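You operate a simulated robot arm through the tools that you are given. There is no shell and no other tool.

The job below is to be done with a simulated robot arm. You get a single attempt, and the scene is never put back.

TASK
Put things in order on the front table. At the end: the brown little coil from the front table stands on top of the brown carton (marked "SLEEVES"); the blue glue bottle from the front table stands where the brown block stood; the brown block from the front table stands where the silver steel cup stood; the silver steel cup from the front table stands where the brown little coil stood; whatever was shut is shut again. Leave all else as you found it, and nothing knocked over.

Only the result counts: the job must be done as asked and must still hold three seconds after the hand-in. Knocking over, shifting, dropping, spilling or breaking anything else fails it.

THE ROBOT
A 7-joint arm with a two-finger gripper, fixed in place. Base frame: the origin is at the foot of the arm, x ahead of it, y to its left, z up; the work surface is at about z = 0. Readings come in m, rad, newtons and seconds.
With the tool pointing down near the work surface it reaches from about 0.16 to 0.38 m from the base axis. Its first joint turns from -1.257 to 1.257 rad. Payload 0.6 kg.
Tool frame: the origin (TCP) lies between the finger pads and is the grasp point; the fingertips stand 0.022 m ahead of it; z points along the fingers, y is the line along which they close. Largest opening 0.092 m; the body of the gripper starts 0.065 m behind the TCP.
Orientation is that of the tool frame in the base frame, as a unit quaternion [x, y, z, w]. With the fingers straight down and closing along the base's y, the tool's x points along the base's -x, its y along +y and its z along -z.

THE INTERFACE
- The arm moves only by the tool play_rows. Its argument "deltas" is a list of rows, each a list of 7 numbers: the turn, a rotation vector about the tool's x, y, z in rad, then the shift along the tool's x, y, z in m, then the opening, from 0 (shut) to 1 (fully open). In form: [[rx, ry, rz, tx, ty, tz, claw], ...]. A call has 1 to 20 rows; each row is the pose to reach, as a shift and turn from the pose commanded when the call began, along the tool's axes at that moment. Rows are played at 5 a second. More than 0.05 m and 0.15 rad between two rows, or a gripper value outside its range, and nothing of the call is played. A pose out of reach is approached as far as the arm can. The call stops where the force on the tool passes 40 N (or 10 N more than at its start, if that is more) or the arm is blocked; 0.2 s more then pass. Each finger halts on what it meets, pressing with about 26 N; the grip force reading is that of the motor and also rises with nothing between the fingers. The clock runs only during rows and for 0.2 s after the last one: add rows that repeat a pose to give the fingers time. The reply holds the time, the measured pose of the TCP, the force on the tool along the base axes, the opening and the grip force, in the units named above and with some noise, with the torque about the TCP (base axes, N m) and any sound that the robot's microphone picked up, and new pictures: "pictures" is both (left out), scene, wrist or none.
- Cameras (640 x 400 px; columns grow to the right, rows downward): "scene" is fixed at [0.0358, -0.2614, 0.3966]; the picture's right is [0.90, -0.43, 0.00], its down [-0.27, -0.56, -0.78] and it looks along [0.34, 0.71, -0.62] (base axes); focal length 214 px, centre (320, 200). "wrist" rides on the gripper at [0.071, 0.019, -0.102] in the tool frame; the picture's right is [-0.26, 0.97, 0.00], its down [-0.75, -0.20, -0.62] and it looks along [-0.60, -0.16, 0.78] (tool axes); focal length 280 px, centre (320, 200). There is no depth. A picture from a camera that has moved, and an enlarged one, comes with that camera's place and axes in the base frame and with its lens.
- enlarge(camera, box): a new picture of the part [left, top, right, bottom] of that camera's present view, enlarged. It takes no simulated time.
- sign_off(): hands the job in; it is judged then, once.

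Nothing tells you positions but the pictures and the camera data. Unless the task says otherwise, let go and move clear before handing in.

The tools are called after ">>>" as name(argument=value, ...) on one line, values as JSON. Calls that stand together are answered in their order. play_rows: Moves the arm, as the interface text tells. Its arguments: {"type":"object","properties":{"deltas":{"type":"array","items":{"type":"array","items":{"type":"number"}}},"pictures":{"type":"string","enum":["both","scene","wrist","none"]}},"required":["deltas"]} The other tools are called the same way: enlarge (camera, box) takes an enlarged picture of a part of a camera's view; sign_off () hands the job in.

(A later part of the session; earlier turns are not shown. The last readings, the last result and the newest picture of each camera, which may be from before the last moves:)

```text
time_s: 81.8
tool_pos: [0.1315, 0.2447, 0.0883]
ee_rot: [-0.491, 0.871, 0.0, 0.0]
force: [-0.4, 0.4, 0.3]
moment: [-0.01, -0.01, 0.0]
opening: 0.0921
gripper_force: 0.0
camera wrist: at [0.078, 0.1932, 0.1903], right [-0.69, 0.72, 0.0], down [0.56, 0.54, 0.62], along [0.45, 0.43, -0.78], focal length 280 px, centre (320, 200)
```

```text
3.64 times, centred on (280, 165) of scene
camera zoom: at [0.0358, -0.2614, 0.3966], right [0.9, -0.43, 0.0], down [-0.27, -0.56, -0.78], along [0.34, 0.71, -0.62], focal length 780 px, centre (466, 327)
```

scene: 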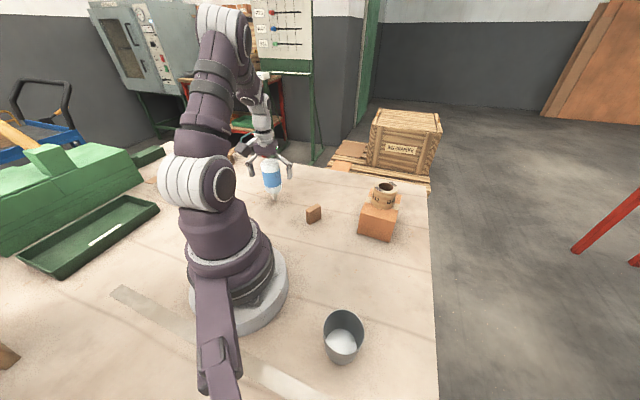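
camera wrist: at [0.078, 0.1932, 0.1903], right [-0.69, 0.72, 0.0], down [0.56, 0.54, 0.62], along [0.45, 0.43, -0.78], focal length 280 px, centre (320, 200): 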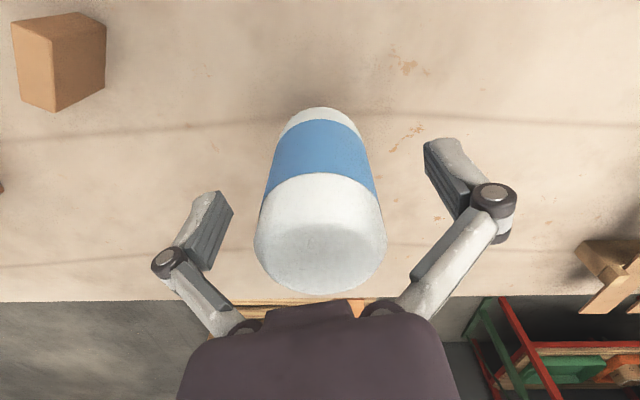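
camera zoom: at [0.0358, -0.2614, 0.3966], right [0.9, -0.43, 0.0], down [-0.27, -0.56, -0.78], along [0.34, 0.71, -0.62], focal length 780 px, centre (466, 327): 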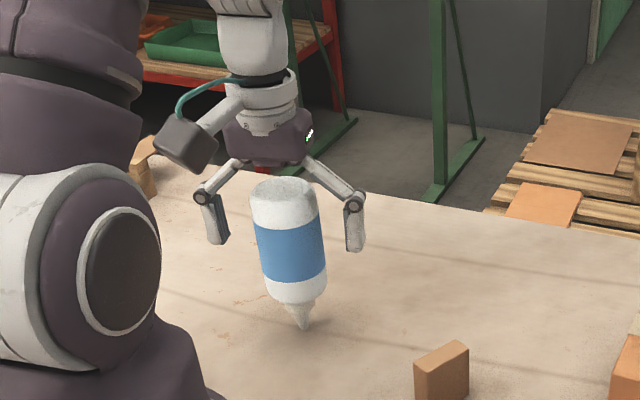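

The bottle is centred to within half a millimetre. I'll close slowly.

>>> play_rows(deltas=[[0, 0, 0, 0, 0, 0, 0.85], [0, 0, 0, 0, 0, 0, 0.72], [0, 0, 0, 0, 0, 0, 0.64], [0, 0, 0, 0, 0, 0, 0.6], [0, 0, 0, 0, 0, 0, 0.575], [0, 0, 0, 0, 0, 0, 0.555], [0, 0, 0, 0, 0, 0, 0.54], [0, 0, 0, 0, 0, 0, 0.525], [0, 0, 0, 0, 0, 0, 0.51], [0, 0, 0, 0, 0, 0, 0.495], [0, 0, 0, 0, 0, 0, 0.48], [0, 0, 0, 0, 0, 0, 0.45], [0, 0, 0, 0, 0, 0, 0.3], [0, 0, 0, 0, 0, 0, 0], [0, 0, 0, 0, 0, 0, 0], [0, 0, 0, 0, 0, 0, 0]])

>>> enlarge(camera="scene", box=[230, 110, 330, 220])

```text
time_s: 85.2
tool_pos: [0.131, 0.2454, 0.0885]
ee_rot: [-0.491, 0.871, -0.001, 0.0]
force: [-0.9, -0.6, 16.9]
moment: [-0.02, 0.04, 0.01]
opening: 0.0501
gripper_force: 26.2
camera wrist: at [0.078, 0.1933, 0.1905], right [-0.69, 0.72, 0.0], down [0.56, 0.54, 0.63], along [0.45, 0.43, -0.78], focal length 280 px, centre (320, 200)
```

scene: 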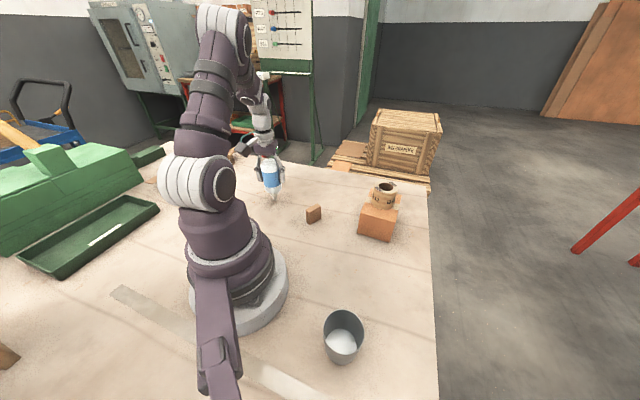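
wrist: 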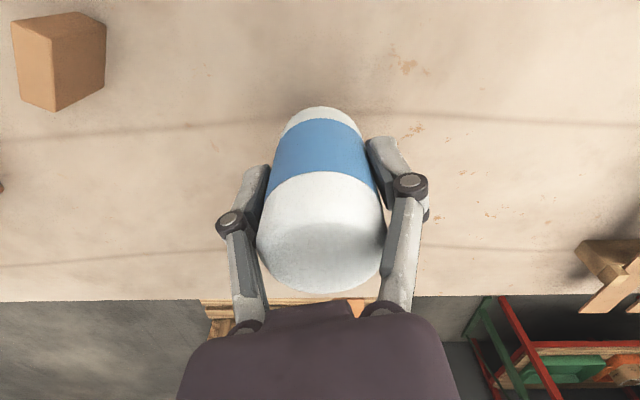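

```text
3.64 times, centred on (280, 165) of scene
camera zoom: at [0.0358, -0.2614, 0.3966], right [0.9, -0.43, 0.0], down [-0.27, -0.56, -0.78], along [0.34, 0.71, -0.62], focal length 780 px, centre (466, 327)
```

zoom: 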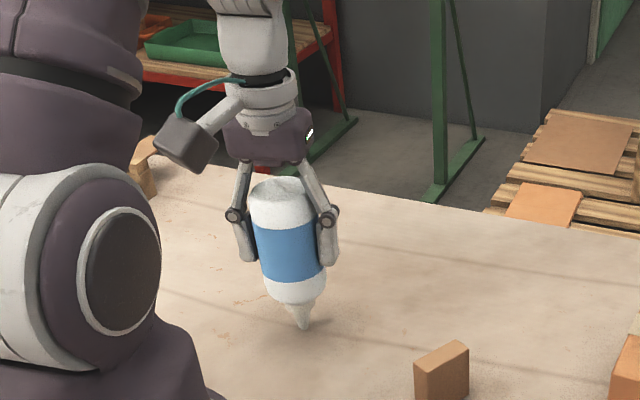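

The bottle is gripped (opening 0.050) and pressing slightly down on the table. I'll lift slowly by a few millimetres and check.

>>> play_rows(deltas=[[0, 0, 0, 0, 0, -0.001, 0], [0, 0, 0, 0, 0, -0.002, 0], [0, 0, 0, 0, 0, -0.004, 0], [0, 0, 0, 0, 0, -0.006, 0], [0, 0, 0, 0, 0, -0.009, 0], [0, 0, 0, 0, 0, -0.012, 0], [0, 0, 0, 0, 0, -0.012, 0]])

>>> enlarge(camera="scene", box=[230, 110, 330, 220])

```text
time_s: 86.8
tool_pos: [0.131, 0.245, 0.0993]
ee_rot: [-0.491, 0.871, 0.0, -0.001]
force: [-0.3, -0.2, -1.6]
moment: [0.01, 0.03, -0.02]
opening: 0.0497
gripper_force: 26.3
camera wrist: at [0.0778, 0.1934, 0.2021], right [-0.69, 0.72, 0.0], down [0.56, 0.54, 0.63], along [0.45, 0.43, -0.78], focal length 280 px, centre (320, 200)
```

scene: 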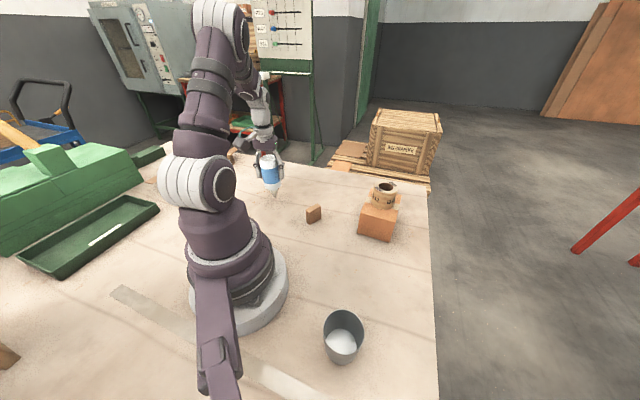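
wrist: 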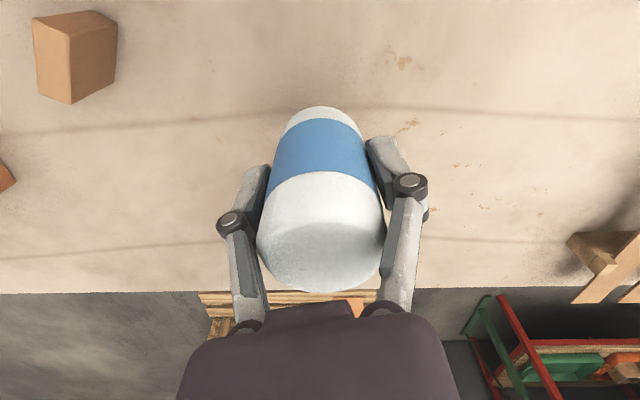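

```text
3.64 times, centred on (280, 165) of scene
camera zoom: at [0.0358, -0.2614, 0.3966], right [0.9, -0.43, 0.0], down [-0.27, -0.56, -0.78], along [0.34, 0.71, -0.62], focal length 780 px, centre (466, 327)
```

zoom: 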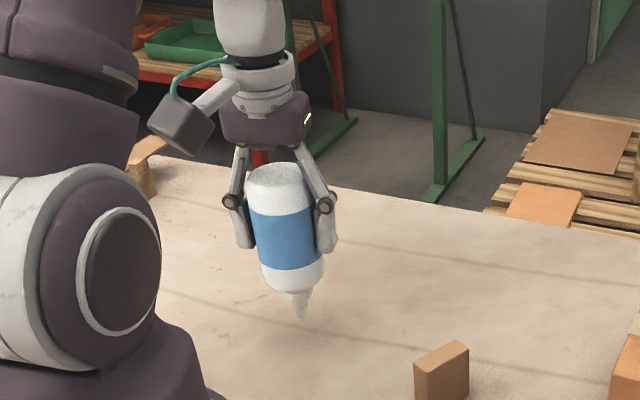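

The bottle is held without slipping. I'll lift it to carrying height.

>>> play_rows(deltas=[[0, 0, 0, 0, 0, -0.002, 0], [0, 0, 0, 0, 0, -0.006, 0], [0, 0, 0, 0, 0, -0.012, 0], [0, 0, 0, 0, 0, -0.02, 0], [0, 0, 0, 0, 0, -0.029, 0], [0, 0, 0, 0, 0, -0.039, 0], [0, 0, 0, 0, 0, -0.049, 0], [0, 0, 0, 0, 0, -0.059, 0], [0, 0, 0, 0, 0, -0.069, 0], [0, 0, 0, 0, 0, -0.079, 0], [0, 0, 0, 0, 0, -0.089, 0], [0, 0, 0, 0, 0, -0.099, 0], [0, 0, 0, 0, 0, -0.108, 0], [0, 0, 0, 0, 0, -0.115, 0], [0, 0, 0, 0, 0, -0.12, 0], [0, 0, 0, 0, 0, -0.123, 0], [0, 0, 0, 0, 0, -0.123, 0]])

```text
time_s: 90.4
tool_pos: [0.1328, 0.2452, 0.2237]
ee_rot: [-0.491, 0.871, 0.0, 0.0]
force: [-0.2, 0.1, -0.4]
moment: [0.01, 0.01, -0.03]
opening: 0.0491
gripper_force: 26.4
camera wrist: at [0.0789, 0.1944, 0.3258], right [-0.69, 0.72, 0.0], down [0.56, 0.54, 0.63], along [0.45, 0.43, -0.78], focal length 280 px, centre (320, 200)
```

scene: 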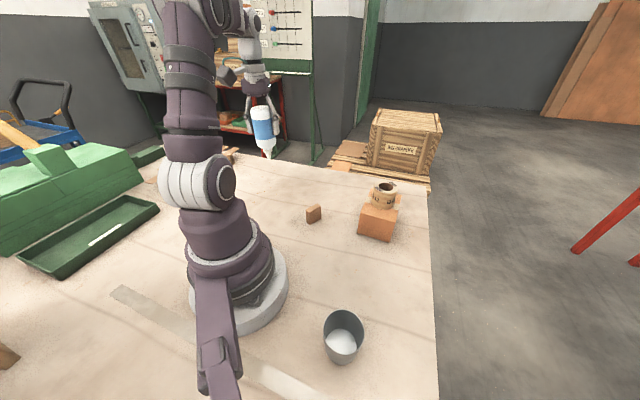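
wrist: 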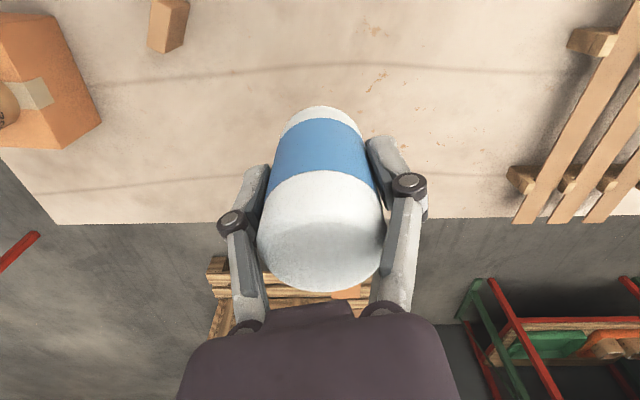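

The opening reading has shrunk by about a millimetre since gripping, so I'll check the bottle for slipping or dripping before carrying it.

>>> enlarge(camera="scene", box=[220, 60, 320, 220])

>>> enlarge(camera="wrist", box=[200, 60, 440, 300])

```text
2.50 times, centred on (270, 140) of scene
camera zoom: at [0.0358, -0.2614, 0.3966], right [0.9, -0.43, 0.0], down [-0.27, -0.56, -0.78], along [0.34, 0.71, -0.62], focal length 536 px, centre (445, 350)
```

zoom: 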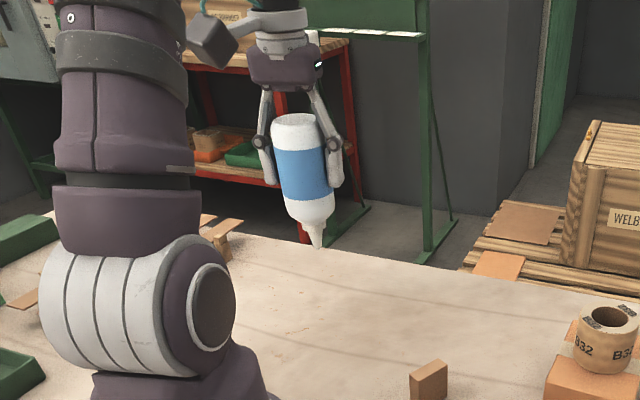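

```text
1.67 times, centred on (320, 180) of wrist
camera zoom: at [0.0789, 0.1944, 0.3258], right [-0.69, 0.72, 0.0], down [0.56, 0.54, 0.63], along [0.45, 0.43, -0.78], focal length 467 px, centre (320, 233)
```

zoom: 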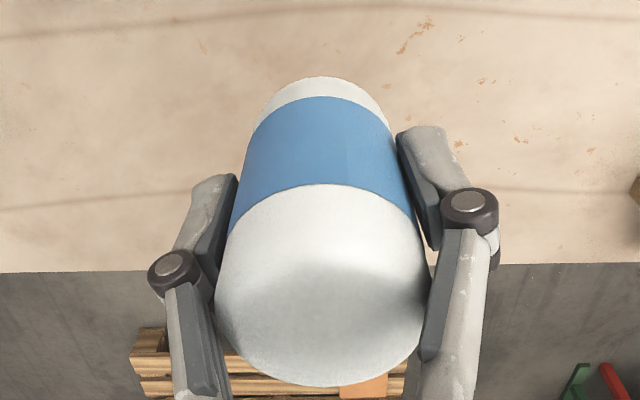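

No drips, and the bottle is steady. I'll carry it in an arc, high above everything, to the block's old spot at (0.2893, -0.105), ending with a finger orientation that stays clear of the carton.

>>> play_rows(deltas=[[0, 0, 0.0103, 0.0015, -0.0039, 0, 0], [0, 0, 0.0359, 0.0052, -0.0138, 0, 0], [0, 0, 0.077, 0.0112, -0.029, 0, 0], [0, 0, 0.1283, 0.0191, -0.0471, 0, 0], [0, 0, 0.1847, 0.028, -0.066, 0, 0], [0, 0, 0.2462, 0.0381, -0.0857, 0, 0], [0, 0, 0.3078, 0.0485, -0.1046, 0, 0], [0, 0, 0.3694, 0.0589, -0.1228, 0, 0], [0, 0, 0.4309, 0.0696, -0.1407, 0, 0], [0, 0, 0.4925, 0.0807, -0.1583, 0, 0], [0, 0, 0.554, 0.0923, -0.176, 0, 0], [0, 0, 0.6156, 0.1045, -0.1937, 0, 0], [0, 0, 0.6772, 0.1174, -0.2114, 0, 0], [0, 0, 0.7387, 0.1314, -0.2296, 0, 0], [0, 0, 0.8003, 0.1468, -0.2478, 0, 0], [0, 0, 0.8618, 0.1635, -0.2662, 0, 0], [0, 0, 0.9131, 0.1788, -0.2817, 0, 0], [0, 0, 0.9593, 0.1938, -0.2956, 0, 0], [0, 0, 0.9952, 0.2063, -0.3064, 0, 0], [0, 0, 1.026, 0.2175, -0.3155, 0, 0]])

>>> enlarge(camera="scene", box=[340, 100, 480, 300])

```text
time_s: 94.6
tool_pos: [0.2898, -0.1041, 0.2236]
ee_rot: [0.001, 1.0, 0.0, -0.001]
force: [-0.3, -0.1, -1.7]
moment: [0.02, -0.01, 0.01]
opening: 0.0486
gripper_force: 26.1
camera wrist: at [0.2177, -0.0847, 0.3266], right [0.26, 0.97, 0.0], down [0.75, -0.2, 0.63], along [0.6, -0.16, -0.78], focal length 280 px, centre (320, 200)
```

scene: 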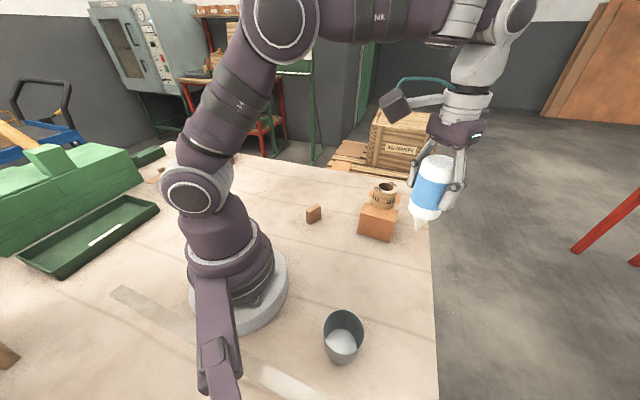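
wrist: 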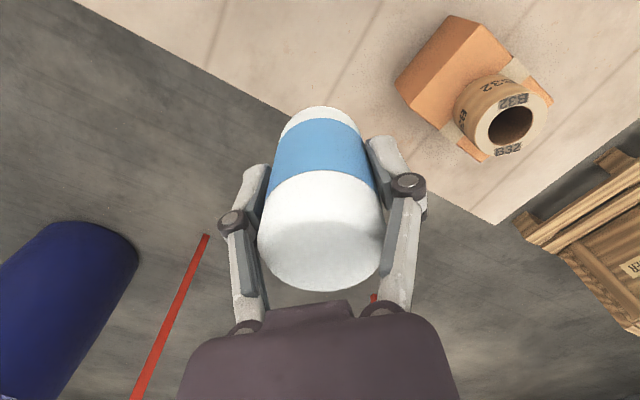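

```text
2.00 times, centred on (410, 200) of scene
camera zoom: at [0.0358, -0.2614, 0.3966], right [0.9, -0.43, 0.0], down [-0.27, -0.56, -0.78], along [0.34, 0.71, -0.62], focal length 429 px, centre (140, 200)
```

zoom: 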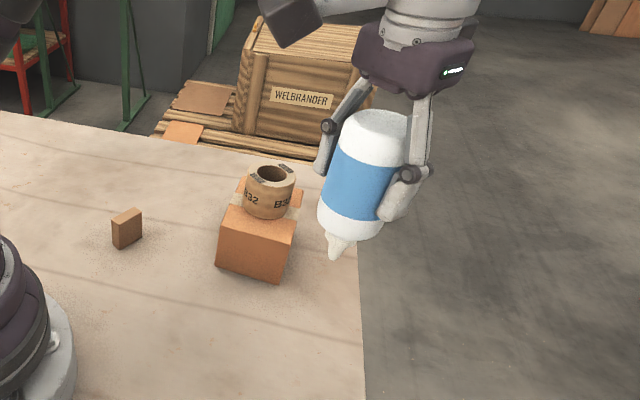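

The bottle is above the block's old spot. I'll check that it hangs vertically before lowering it.

>>> enlarge(camera="scene", box=[390, 145, 480, 235])

>>> enlarge(camera="wrist", box=[220, 90, 420, 310])

```text
4.44 times, centred on (435, 190) of scene
camera zoom: at [0.0358, -0.2614, 0.3966], right [0.9, -0.43, 0.0], down [-0.27, -0.56, -0.78], along [0.34, 0.71, -0.62], focal length 953 px, centre (-191, 244)
```

zoom: 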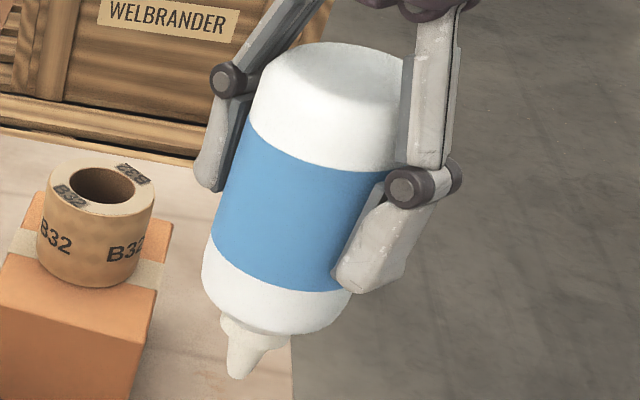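

```text
1.82 times, centred on (320, 200) of wrist
camera zoom: at [0.2177, -0.0847, 0.3266], right [0.26, 0.97, 0.0], down [0.75, -0.2, 0.63], along [0.6, -0.16, -0.78], focal length 510 px, centre (320, 200)
```

zoom: 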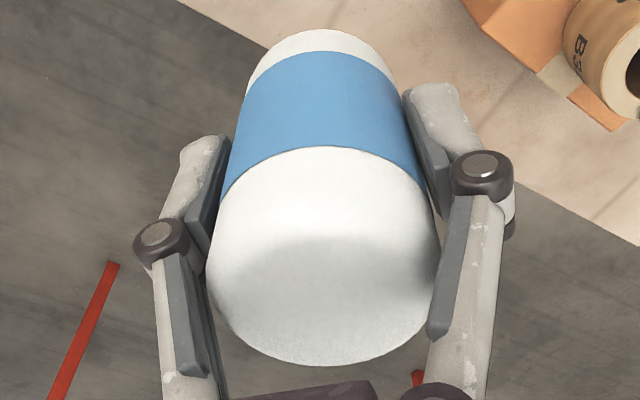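

>>> enlarge(camera="wrist", box=[160, 80, 480, 280])

>>> enlarge(camera="scene", box=[404, 150, 454, 200])

>>> enlarge(camera="scene", box=[404, 185, 454, 235])

```text
2.00 times, centred on (320, 180) of wrist
camera zoom: at [0.2177, -0.0847, 0.3266], right [0.26, 0.97, 0.0], down [0.75, -0.2, 0.63], along [0.6, -0.16, -0.78], focal length 561 px, centre (320, 240)
```

zoom: 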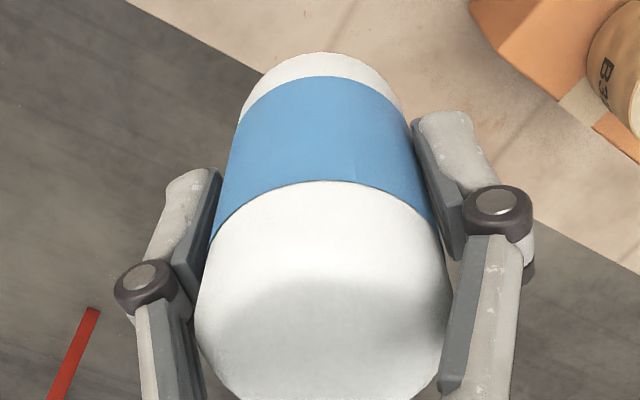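

```text
8.00 times, centred on (429, 175) of scene
camera zoom: at [0.0358, -0.2614, 0.3966], right [0.9, -0.43, 0.0], down [-0.27, -0.56, -0.78], along [0.34, 0.71, -0.62], focal length 1716 px, centre (-552, 400)
```

zoom: 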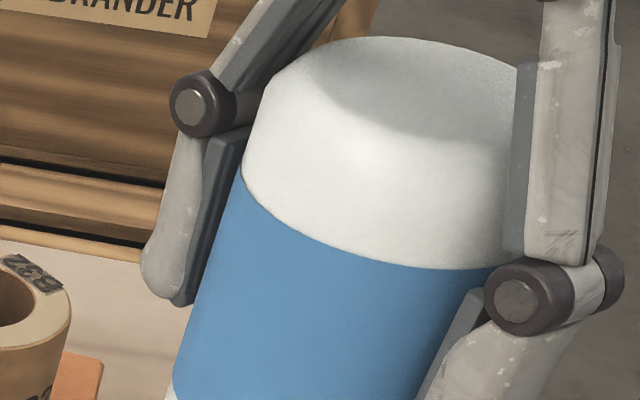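

```text
8.00 times, centred on (429, 210) of scene
camera zoom: at [0.0358, -0.2614, 0.3966], right [0.9, -0.43, 0.0], down [-0.27, -0.56, -0.78], along [0.34, 0.71, -0.62], focal length 1716 px, centre (-552, 120)
```

zoom: 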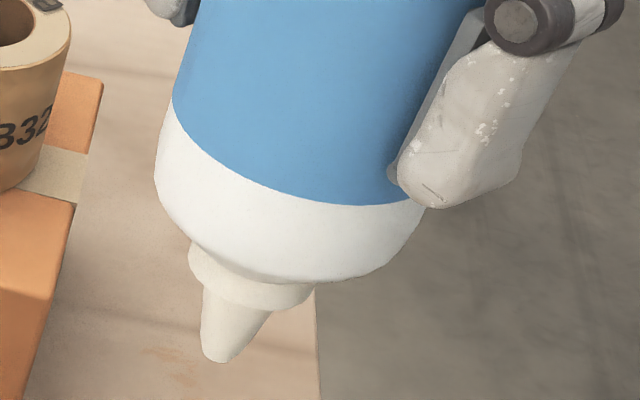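

The bottle hangs vertically; its edge matches the vertical vanishing direction. I'll lower it to just above the table.

>>> play_rows(deltas=[[0, 0, 0, 0, -0.0005, 0.003, 0], [0, 0, 0, 0, -0.001, 0.01, 0], [0, 0, 0, 0, -0.001, 0.02, 0], [0, 0, 0, 0, -0.001, 0.032, 0], [0, 0, 0, 0, -0.001, 0.044, 0], [0, 0, 0, 0, -0.001, 0.056, 0], [0, 0, 0, 0, -0.001, 0.068, 0], [0, 0, 0, 0, -0.001, 0.08, 0], [0, 0, 0, 0, -0.001, 0.092, 0], [0, 0, 0, 0, -0.001, 0.103, 0], [0, 0, 0, 0, -0.001, 0.112, 0], [0, 0, 0, 0, -0.001, 0.119, 0], [0, 0, 0, 0, -0.001, 0.124, 0], [0, 0, 0, 0, -0.001, 0.127, 0], [0, 0, 0, 0, -0.001, 0.129, 0], [0, 0, 0, 0, -0.001, 0.129, 0]])

>>> enlarge(camera="scene", box=[370, 210, 450, 300])

```text
time_s: 98.0
tool_pos: [0.289, -0.1048, 0.0945]
ee_rot: [0.0, 1.0, 0.0, 0.0]
force: [-0.6, 0.5, -1.0]
moment: [0.0, 0.02, -0.02]
opening: 0.048
gripper_force: 25.9
camera wrist: at [0.2174, -0.0862, 0.1966], right [0.26, 0.97, 0.0], down [0.75, -0.2, 0.62], along [0.6, -0.16, -0.78], focal length 280 px, centre (320, 200)
```

scene: 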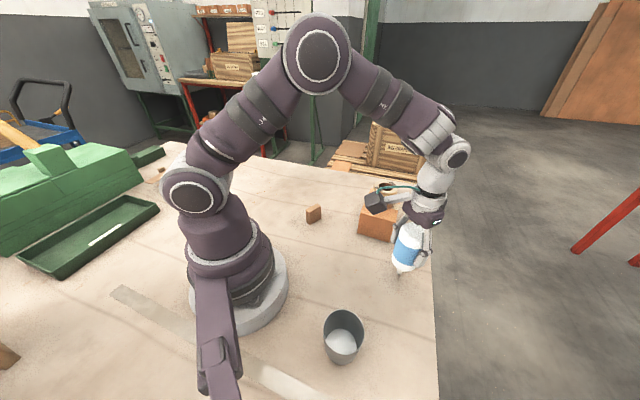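
wrist: 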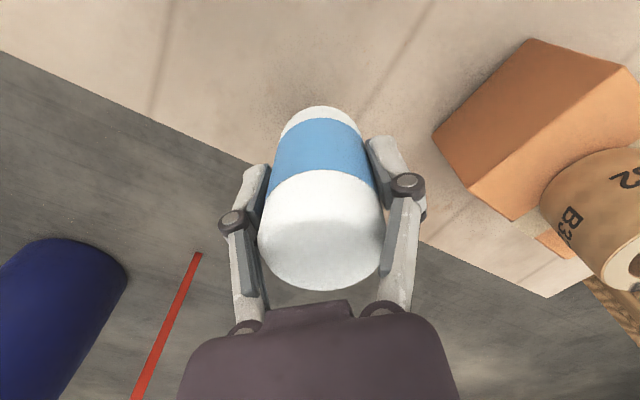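

```text
4.44 times, centred on (410, 255) of scene
camera zoom: at [0.0358, -0.2614, 0.3966], right [0.9, -0.43, 0.0], down [-0.27, -0.56, -0.78], along [0.34, 0.71, -0.62], focal length 953 px, centre (-80, -44)
```

zoom: 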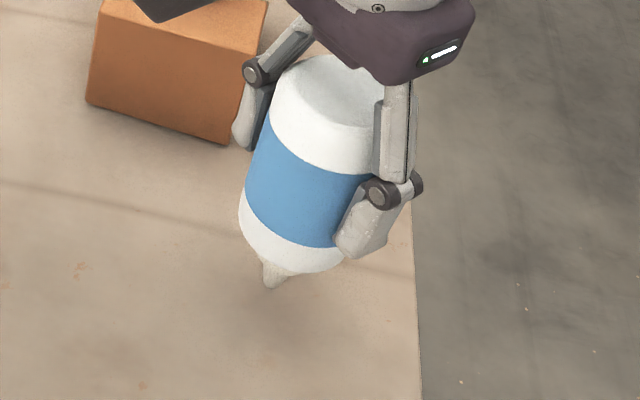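

>>> play_rows(deltas=[[0, 0, 0, 0, 0, 0.001, 0], [0, 0, 0, 0, 0, 0.002, 0], [0, 0, 0, 0, 0, 0.003, 0], [0, 0, 0, 0, 0, 0.003, 0]], pictures="none")

```text
time_s: 99.0
tool_pos: [0.2894, -0.1052, 0.0913]
ee_rot: [0.0, 1.0, 0.0, 0.0]
force: [-0.6, 0.2, -1.0]
moment: [-0.01, 0.02, -0.02]
opening: 0.0482
gripper_force: 25.9
```

>>> play_rows(deltas=[[0, 0, 0, 0, 0, 0.0005, 0], [0, 0, 0, 0, 0, 0.001, 0], [0, 0, 0, 0, 0, 0.001, 0]], pictures="none")

```text
time_s: 99.8
tool_pos: [0.29, -0.1058, 0.0909]
ee_rot: [-0.001, 1.0, -0.001, 0.0]
force: [-0.1, 0.6, -0.8]
moment: [-0.02, -0.04, -0.02]
opening: 0.0479
gripper_force: 26.7
```

>>> play_rows(deltas=[[0, 0, 0, 0, 0, 0.0005, 0], [0, 0, 0, 0, 0, 0.001, 0], [0, 0, 0, 0, 0, 0.001, 0]], pictures="none")

```text
time_s: 100.6
tool_pos: [0.2889, -0.1044, 0.0896]
ee_rot: [0.0, 1.0, 0.0, 0.001]
force: [-4.1, 2.7, 25.0]
moment: [0.26, 0.17, 0.02]
opening: 0.048
gripper_force: 26.5
```

The nozzle has touched the table (25 N). I'll back off slightly to a light touch and check verticality.

>>> play_rows(deltas=[[0, 0, 0, 0, 0, -0.0004, 0], [0, 0, 0, 0, 0, -0.0008, 0], [0, 0, 0, 0, 0, -0.0008, 0]], pictures="both")

>>> enlarge(camera="scene", box=[380, 215, 440, 275])

>>> enlarge(camera="wrist", box=[160, 80, 480, 280])

```text
time_s: 101.4
tool_pos: [0.2897, -0.1058, 0.0912]
ee_rot: [-0.001, 1.0, 0.0, 0.0]
force: [-1.8, 5.0, 20.7]
moment: [0.48, 0.09, 0.02]
opening: 0.0479
gripper_force: 25.4
camera wrist: at [0.2177, -0.0873, 0.1924], right [0.26, 0.97, 0.0], down [0.75, -0.2, 0.62], along [0.6, -0.16, -0.78], focal length 280 px, centre (320, 200)
```

scene: 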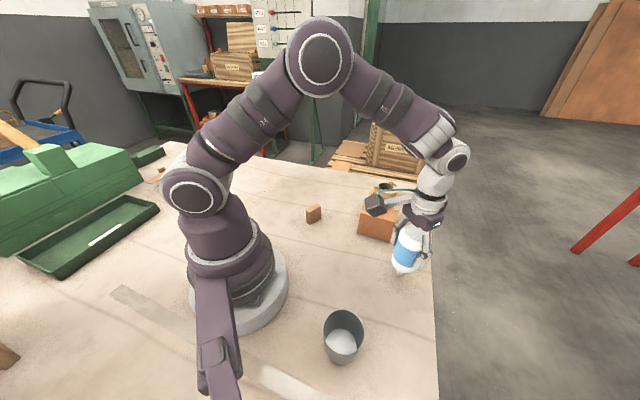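
wrist: 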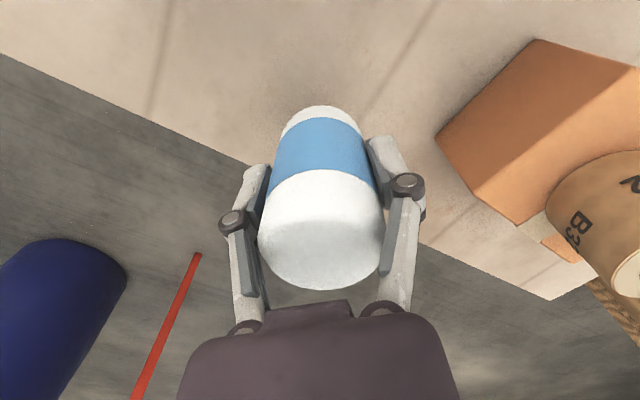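

```text
6.67 times, centred on (410, 245) of scene
camera zoom: at [0.0358, -0.2614, 0.3967], right [0.9, -0.43, 0.0], down [-0.27, -0.56, -0.78], along [0.34, 0.71, -0.62], focal length 1430 px, centre (-280, -100)
```

zoom: 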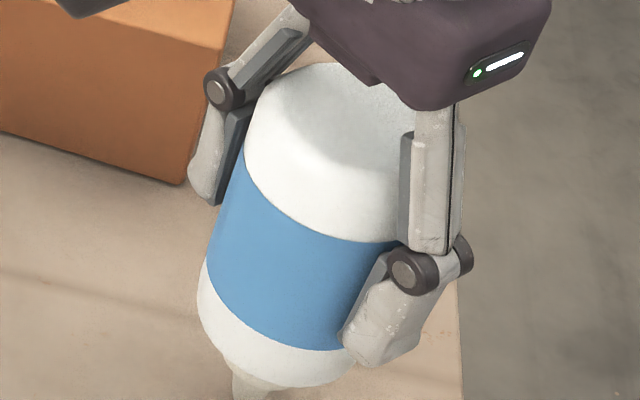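

```text
2.00 times, centred on (320, 180) of wrist
camera zoom: at [0.2177, -0.0873, 0.1924], right [0.26, 0.97, 0.0], down [0.75, -0.2, 0.62], along [0.6, -0.16, -0.78], focal length 561 px, centre (320, 240)
```

zoom: 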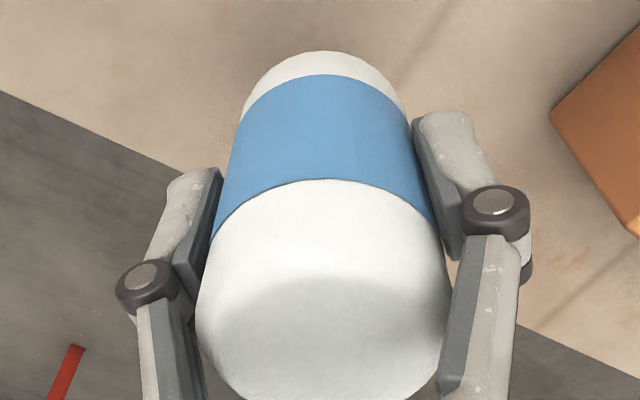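

>>> play_rows(deltas=[[0, 0, 0, 0, 0, 0, 0], [0, 0, 0, 0, 0, 0, 0]], pictures="none")

```text
time_s: 102.0
tool_pos: [0.2896, -0.1059, 0.0903]
ee_rot: [0.0, 1.0, 0.0, 0.0]
force: [-1.1, 3.9, 19.9]
moment: [0.43, -0.01, 0.05]
opening: 0.0481
gripper_force: 26.0
```

>>> play_rows(deltas=[[0, 0, 0, 0, 0, -0.0003, 0], [0, 0, 0, 0, 0, -0.0006, 0], [0, 0, 0, 0, 0, -0.0006, 0]], pictures="none")

```text
time_s: 102.8
tool_pos: [0.2886, -0.104, 0.0896]
ee_rot: [0.0, 1.0, 0.0, -0.001]
force: [-0.5, 0.6, -0.4]
moment: [-0.04, 0.01, 0.0]
opening: 0.0477
gripper_force: 25.3
```

The force is now near zero, so the nozzle is just at the table. The label edges match the earlier free-standing view to within about half a degree. I'll make a very light contact and then release in small steps.

>>> play_rows(deltas=[[0, 0, 0, 0, 0, 0.0002, 0], [0, 0, 0, 0, 0, 0.0002, 0]], pictures="none")

```text
time_s: 103.4
tool_pos: [0.2897, -0.1047, 0.0899]
ee_rot: [-0.001, 1.0, 0.0, -0.001]
force: [-0.5, 0.8, -1.6]
moment: [0.02, 0.01, -0.03]
opening: 0.0478
gripper_force: 25.7
```

>>> play_rows(deltas=[[0, 0, 0, 0, 0, 0.0002, 0], [0, 0, 0, 0, 0, 0.0002, 0]], pictures="none")

```text
time_s: 104.0
tool_pos: [0.2896, -0.1051, 0.0922]
ee_rot: [0.001, 1.0, 0.0, 0.0]
force: [-0.2, -0.8, -1.5]
moment: [0.01, 0.01, 0.0]
opening: 0.0476
gripper_force: 26.4
```

>>> play_rows(deltas=[[0, 0, 0, 0, 0, 0.0002, 0], [0, 0, 0, 0, 0, 0.0003, 0], [0, 0, 0, 0, 0, 0.0003, 0]], pictures="none")

```text
time_s: 104.8
tool_pos: [0.2883, -0.1045, 0.0912]
ee_rot: [-0.001, 1.0, 0.0, 0.0]
force: [1.0, 0.5, -1.4]
moment: [0.01, 0.03, 0.04]
opening: 0.0477
gripper_force: 26.2
```

>>> play_rows(deltas=[[0, 0, 0, 0, 0, 0.0002, 0], [0, 0, 0, 0, 0, 0.0004, 0], [0, 0, 0, 0, 0, 0.0004, 0]], pictures="none")

```text
time_s: 105.6
tool_pos: [0.2889, -0.1055, 0.0908]
ee_rot: [0.0, 1.0, 0.0, 0.0]
force: [-1.9, 0.3, 5.1]
moment: [0.0, 0.24, 0.0]
opening: 0.0475
gripper_force: 26.1
```

Light contact of about 5 N. I'll relax by a hair and open in small steps, checking that the bottle stays upright.

>>> play_rows(deltas=[[0, 0, 0, 0, 0, -0.0001, 0], [0, 0, 0, 0, 0, -0.0001, 0.45], [0, 0, 0, 0, 0, -0.0001, 0.5], [0, 0, 0, 0, 0, -0.0001, 0.52], [0, 0, 0, 0, 0, -0.0001, 0.53], [0, 0, 0, 0, 0, -0.0001, 0.54], [0, 0, 0, 0, 0, -0.0001, 0.55], [0, 0, 0, 0, 0, -0.0001, 0.56], [0, 0, 0, 0, 0, -0.0001, 0.56]])

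>>> enlarge(camera="wrist", box=[160, 80, 480, 280])

>>> enlarge(camera="scene", box=[380, 215, 440, 290])

```text
time_s: 107.6
tool_pos: [0.2889, -0.1051, 0.0905]
ee_rot: [-0.001, 1.0, 0.0, 0.001]
force: [-0.6, 0.6, 0.5]
moment: [0.0, 0.02, -0.02]
opening: 0.0515
gripper_force: 0.0
camera wrist: at [0.2178, -0.0859, 0.1931], right [0.26, 0.97, 0.0], down [0.75, -0.2, 0.62], along [0.6, -0.16, -0.78], focal length 280 px, centre (320, 200)
```

scene: 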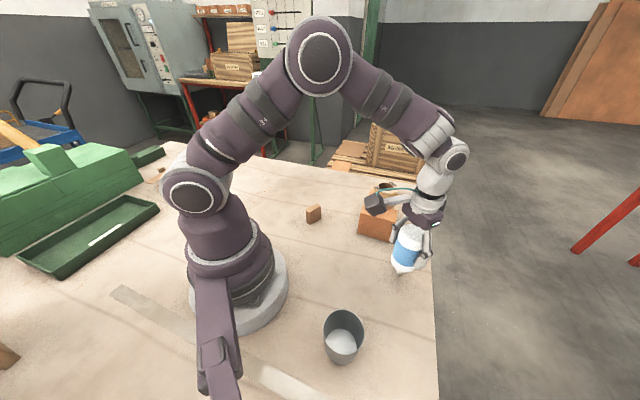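
wrist: 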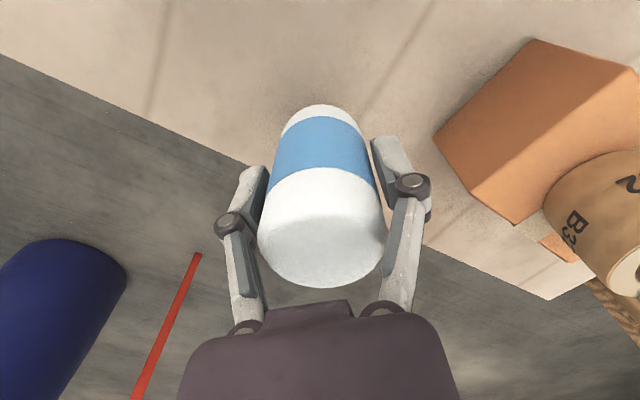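

```text
2.00 times, centred on (320, 180) of wrist
camera zoom: at [0.2178, -0.0859, 0.1931], right [0.26, 0.97, 0.0], down [0.75, -0.2, 0.62], along [0.6, -0.16, -0.78], focal length 561 px, centre (320, 240)
```

zoom: 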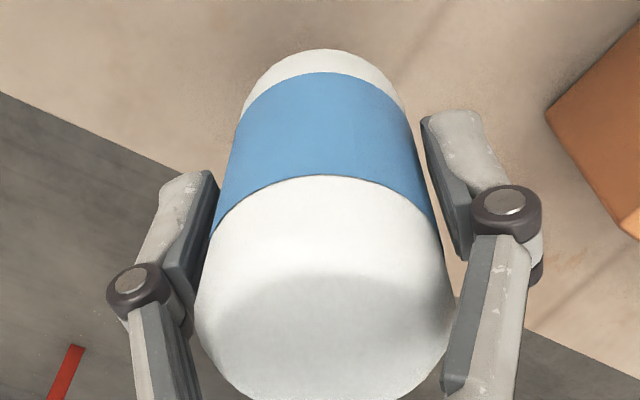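

```text
5.33 times, centred on (410, 252) of scene
camera zoom: at [0.0358, -0.2614, 0.3966], right [0.9, -0.43, 0.0], down [-0.27, -0.56, -0.78], along [0.34, 0.71, -0.62], focal length 1144 px, centre (-160, -80)
```

zoom: 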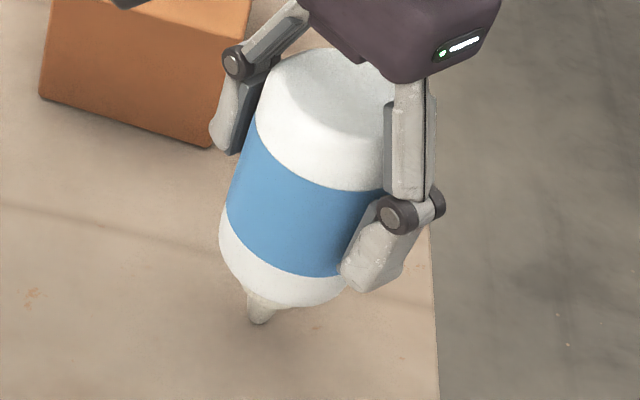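

The bottle is free and appears upright. I'll wait a moment and check that it's stationary before opening further.

>>> play_rows(deltas=[[0, 0, 0, 0, 0, 0, 0.56], [0, 0, 0, 0, 0, 0, 0.56], [0, 0, 0, 0, 0, 0, 0.56], [0, 0, 0, 0, 0, 0, 0.56], [0, 0, 0, 0, 0, 0, 0.56]], pictures="none")

>>> enlarge(camera="wrist", box=[160, 80, 480, 280])

>>> enlarge(camera="scene", box=[380, 215, 440, 290])

```text
time_s: 108.8
tool_pos: [0.2894, -0.1042, 0.0908]
ee_rot: [-0.001, 1.0, 0.001, 0.0]
force: [0.0, -0.7, -0.8]
moment: [-0.01, -0.02, -0.01]
opening: 0.0514
gripper_force: 0.1
```

```text
2.00 times, centred on (320, 180) of wrist
camera zoom: at [0.2178, -0.0859, 0.1931], right [0.26, 0.97, 0.0], down [0.75, -0.2, 0.62], along [0.6, -0.16, -0.78], focal length 561 px, centre (320, 240)
```

zoom: 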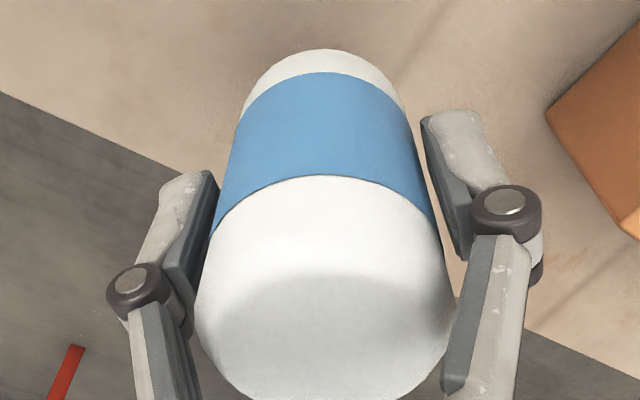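

```text
5.33 times, centred on (410, 252) of scene
camera zoom: at [0.0358, -0.2614, 0.3966], right [0.9, -0.43, 0.0], down [-0.27, -0.56, -0.78], along [0.34, 0.71, -0.62], focal length 1144 px, centre (-160, -80)
```

zoom: 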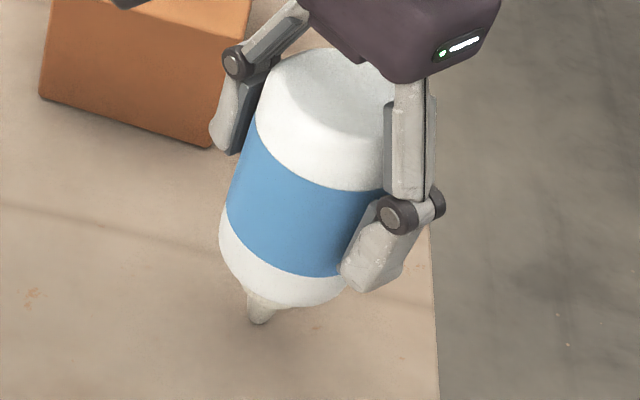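

>>> enlarge(camera="wrist", box=[240, 150, 290, 250])

>>> enlarge(camera="wrist", box=[350, 120, 400, 220])

>>> enlarge(camera="scene", box=[395, 255, 425, 285])

```text
4.00 times, centred on (265, 200) of wrist
camera zoom: at [0.2178, -0.0859, 0.1931], right [0.26, 0.97, 0.0], down [0.75, -0.2, 0.62], along [0.6, -0.16, -0.78], focal length 1122 px, centre (540, 200)
```

zoom: 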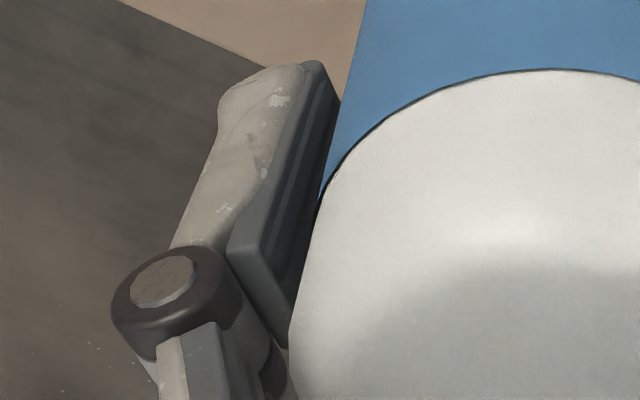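

```text
4.00 times, centred on (375, 170) of wrist
camera zoom: at [0.2178, -0.0859, 0.1931], right [0.26, 0.97, 0.0], down [0.75, -0.2, 0.62], along [0.6, -0.16, -0.78], focal length 1122 px, centre (100, 320)
```

zoom: 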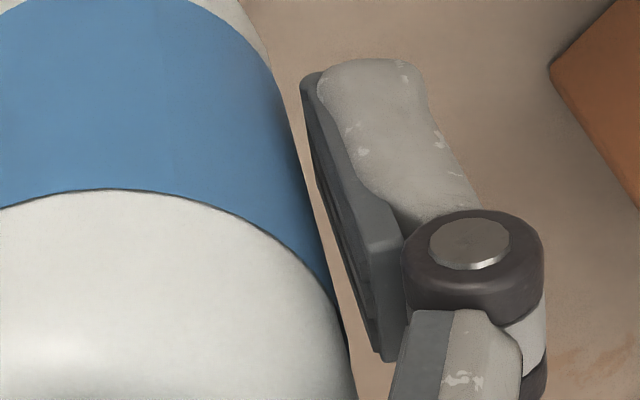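

```text
13.33 times, centred on (410, 270) of scene
camera zoom: at [0.0358, -0.2614, 0.3966], right [0.9, -0.43, 0.0], down [-0.27, -0.56, -0.78], along [0.34, 0.71, -0.62], focal length 2860 px, centre (-880, -733)
```

zoom: 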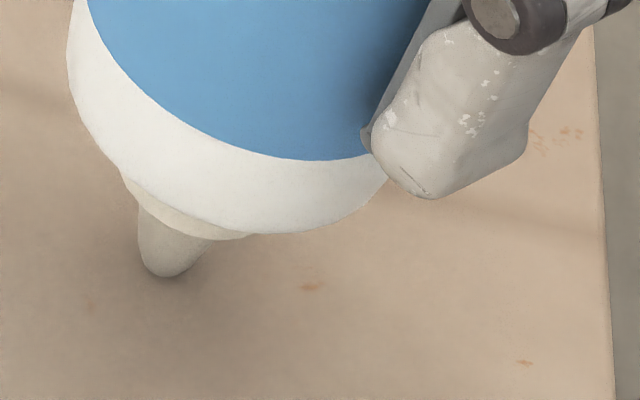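

The gaps on both sides look even and the axis is vertical, so the bottle stands free. I'll open fully in small steps.

>>> play_rows(deltas=[[0, 0, 0, 0, 0, 0, 0.58], [0, 0, 0, 0, 0, 0, 0.6], [0, 0, 0, 0, 0, 0, 0.63], [0, 0, 0, 0, 0, 0, 0.67], [0, 0, 0, 0, 0, 0, 0.72], [0, 0, 0, 0, 0, 0, 0.78], [0, 0, 0, 0, 0, 0, 0.85], [0, 0, 0, 0, 0, 0, 0.92], [0, 0, 0, 0, 0, 0, 1], [0, 0, 0, 0, 0, 0, 1]])

>>> enlarge(camera="wrist", box=[160, 80, 480, 280])

>>> enlarge(camera="scene", box=[380, 215, 440, 290])

```text
time_s: 111.0
tool_pos: [0.2897, -0.1036, 0.0912]
ee_rot: [0.0, 1.0, 0.0, 0.0]
force: [0.1, 0.2, 0.6]
moment: [-0.01, 0.0, -0.01]
opening: 0.092
gripper_force: 0.0
camera wrist: at [0.2178, -0.0859, 0.1931], right [0.26, 0.97, 0.0], down [0.75, -0.2, 0.62], along [0.6, -0.16, -0.78], focal length 280 px, centre (320, 200)
```

scene: 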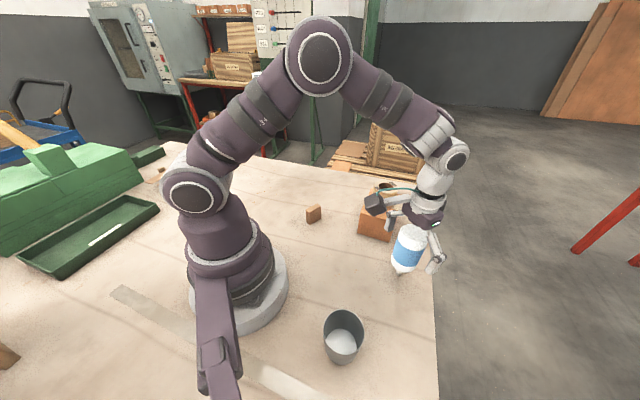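
wrist: 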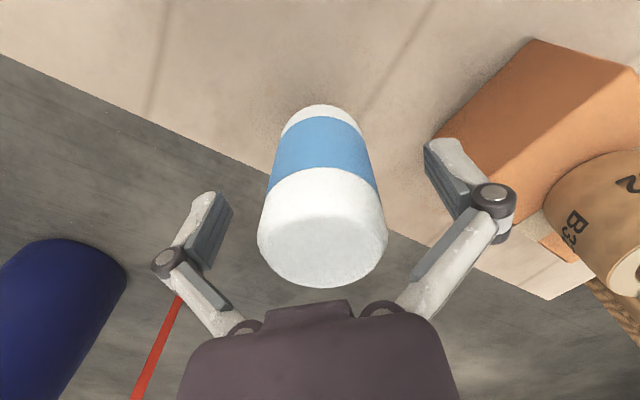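

```text
2.00 times, centred on (320, 180) of wrist
camera zoom: at [0.2178, -0.0859, 0.1931], right [0.26, 0.97, 0.0], down [0.75, -0.2, 0.62], along [0.6, -0.16, -0.78], focal length 561 px, centre (320, 240)
```

zoom: 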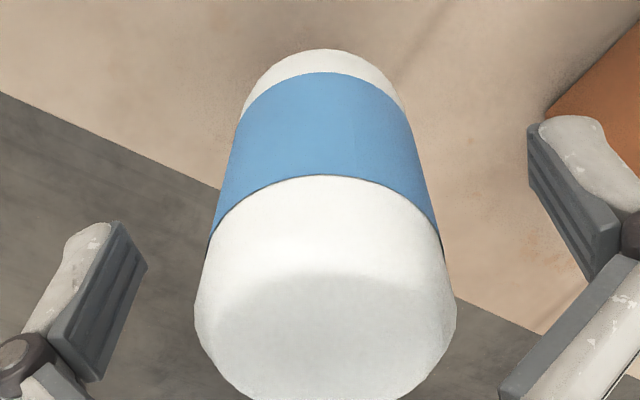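

```text
5.33 times, centred on (410, 252) of scene
camera zoom: at [0.0358, -0.2614, 0.3966], right [0.9, -0.43, 0.0], down [-0.27, -0.56, -0.78], along [0.34, 0.71, -0.62], focal length 1144 px, centre (-160, -80)
```

zoom: 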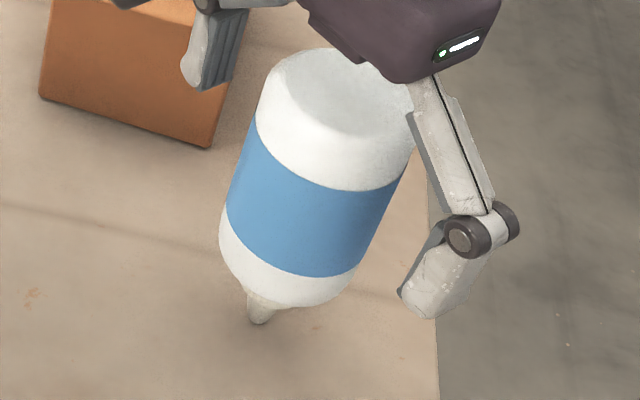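

The bottle stands freely on its nozzle. I'll rise straight up, clear of it.

>>> play_rows(deltas=[[0, 0, 0, 0, 0, -0.005, 1], [0, 0, 0, 0, 0, -0.015, 1], [0, 0, 0, 0, 0, -0.028, 1], [0, 0, 0, 0, 0, -0.042, 1], [0, 0, 0, 0, 0, -0.056, 1], [0, 0, 0, 0, 0, -0.07, 1], [0, 0, 0, 0, 0, -0.085, 1], [0, 0, 0, 0, 0, -0.1, 1], [0, 0, 0, 0, 0, -0.115, 1], [0, 0, 0, 0, 0, -0.13, 1], [0, 0, 0, 0, 0, -0.13, 1]])

>>> enlarge(camera="scene", box=[280, 150, 460, 370])

```text
time_s: 113.4
tool_pos: [0.29, -0.1053, 0.2207]
ee_rot: [0.0, 1.0, 0.001, 0.0]
force: [0.1, 0.9, -0.5]
moment: [0.01, 0.0, -0.02]
opening: 0.092
gripper_force: 0.1
camera wrist: at [0.2186, -0.087, 0.3229], right [0.26, 0.97, 0.0], down [0.75, -0.2, 0.62], along [0.6, -0.16, -0.78], focal length 280 px, centre (320, 200)
```

scene: 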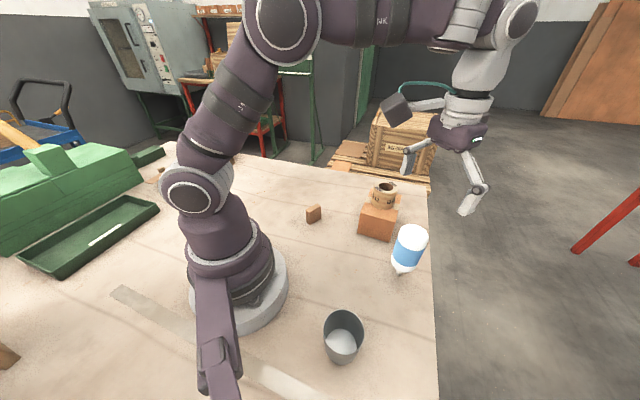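
wrist: 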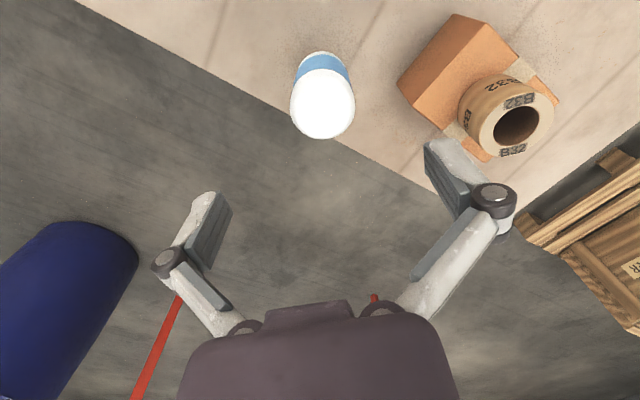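

```text
1.82 times, centred on (370, 260) of scene
camera zoom: at [0.0358, -0.2614, 0.3966], right [0.9, -0.43, 0.0], down [-0.27, -0.56, -0.78], along [0.34, 0.71, -0.62], focal length 390 px, centre (229, 91)
```

zoom: 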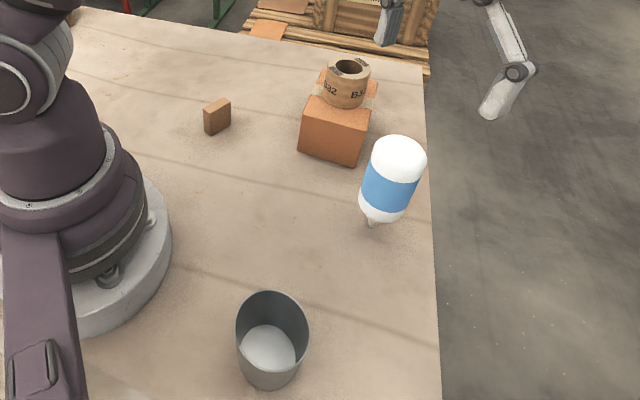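

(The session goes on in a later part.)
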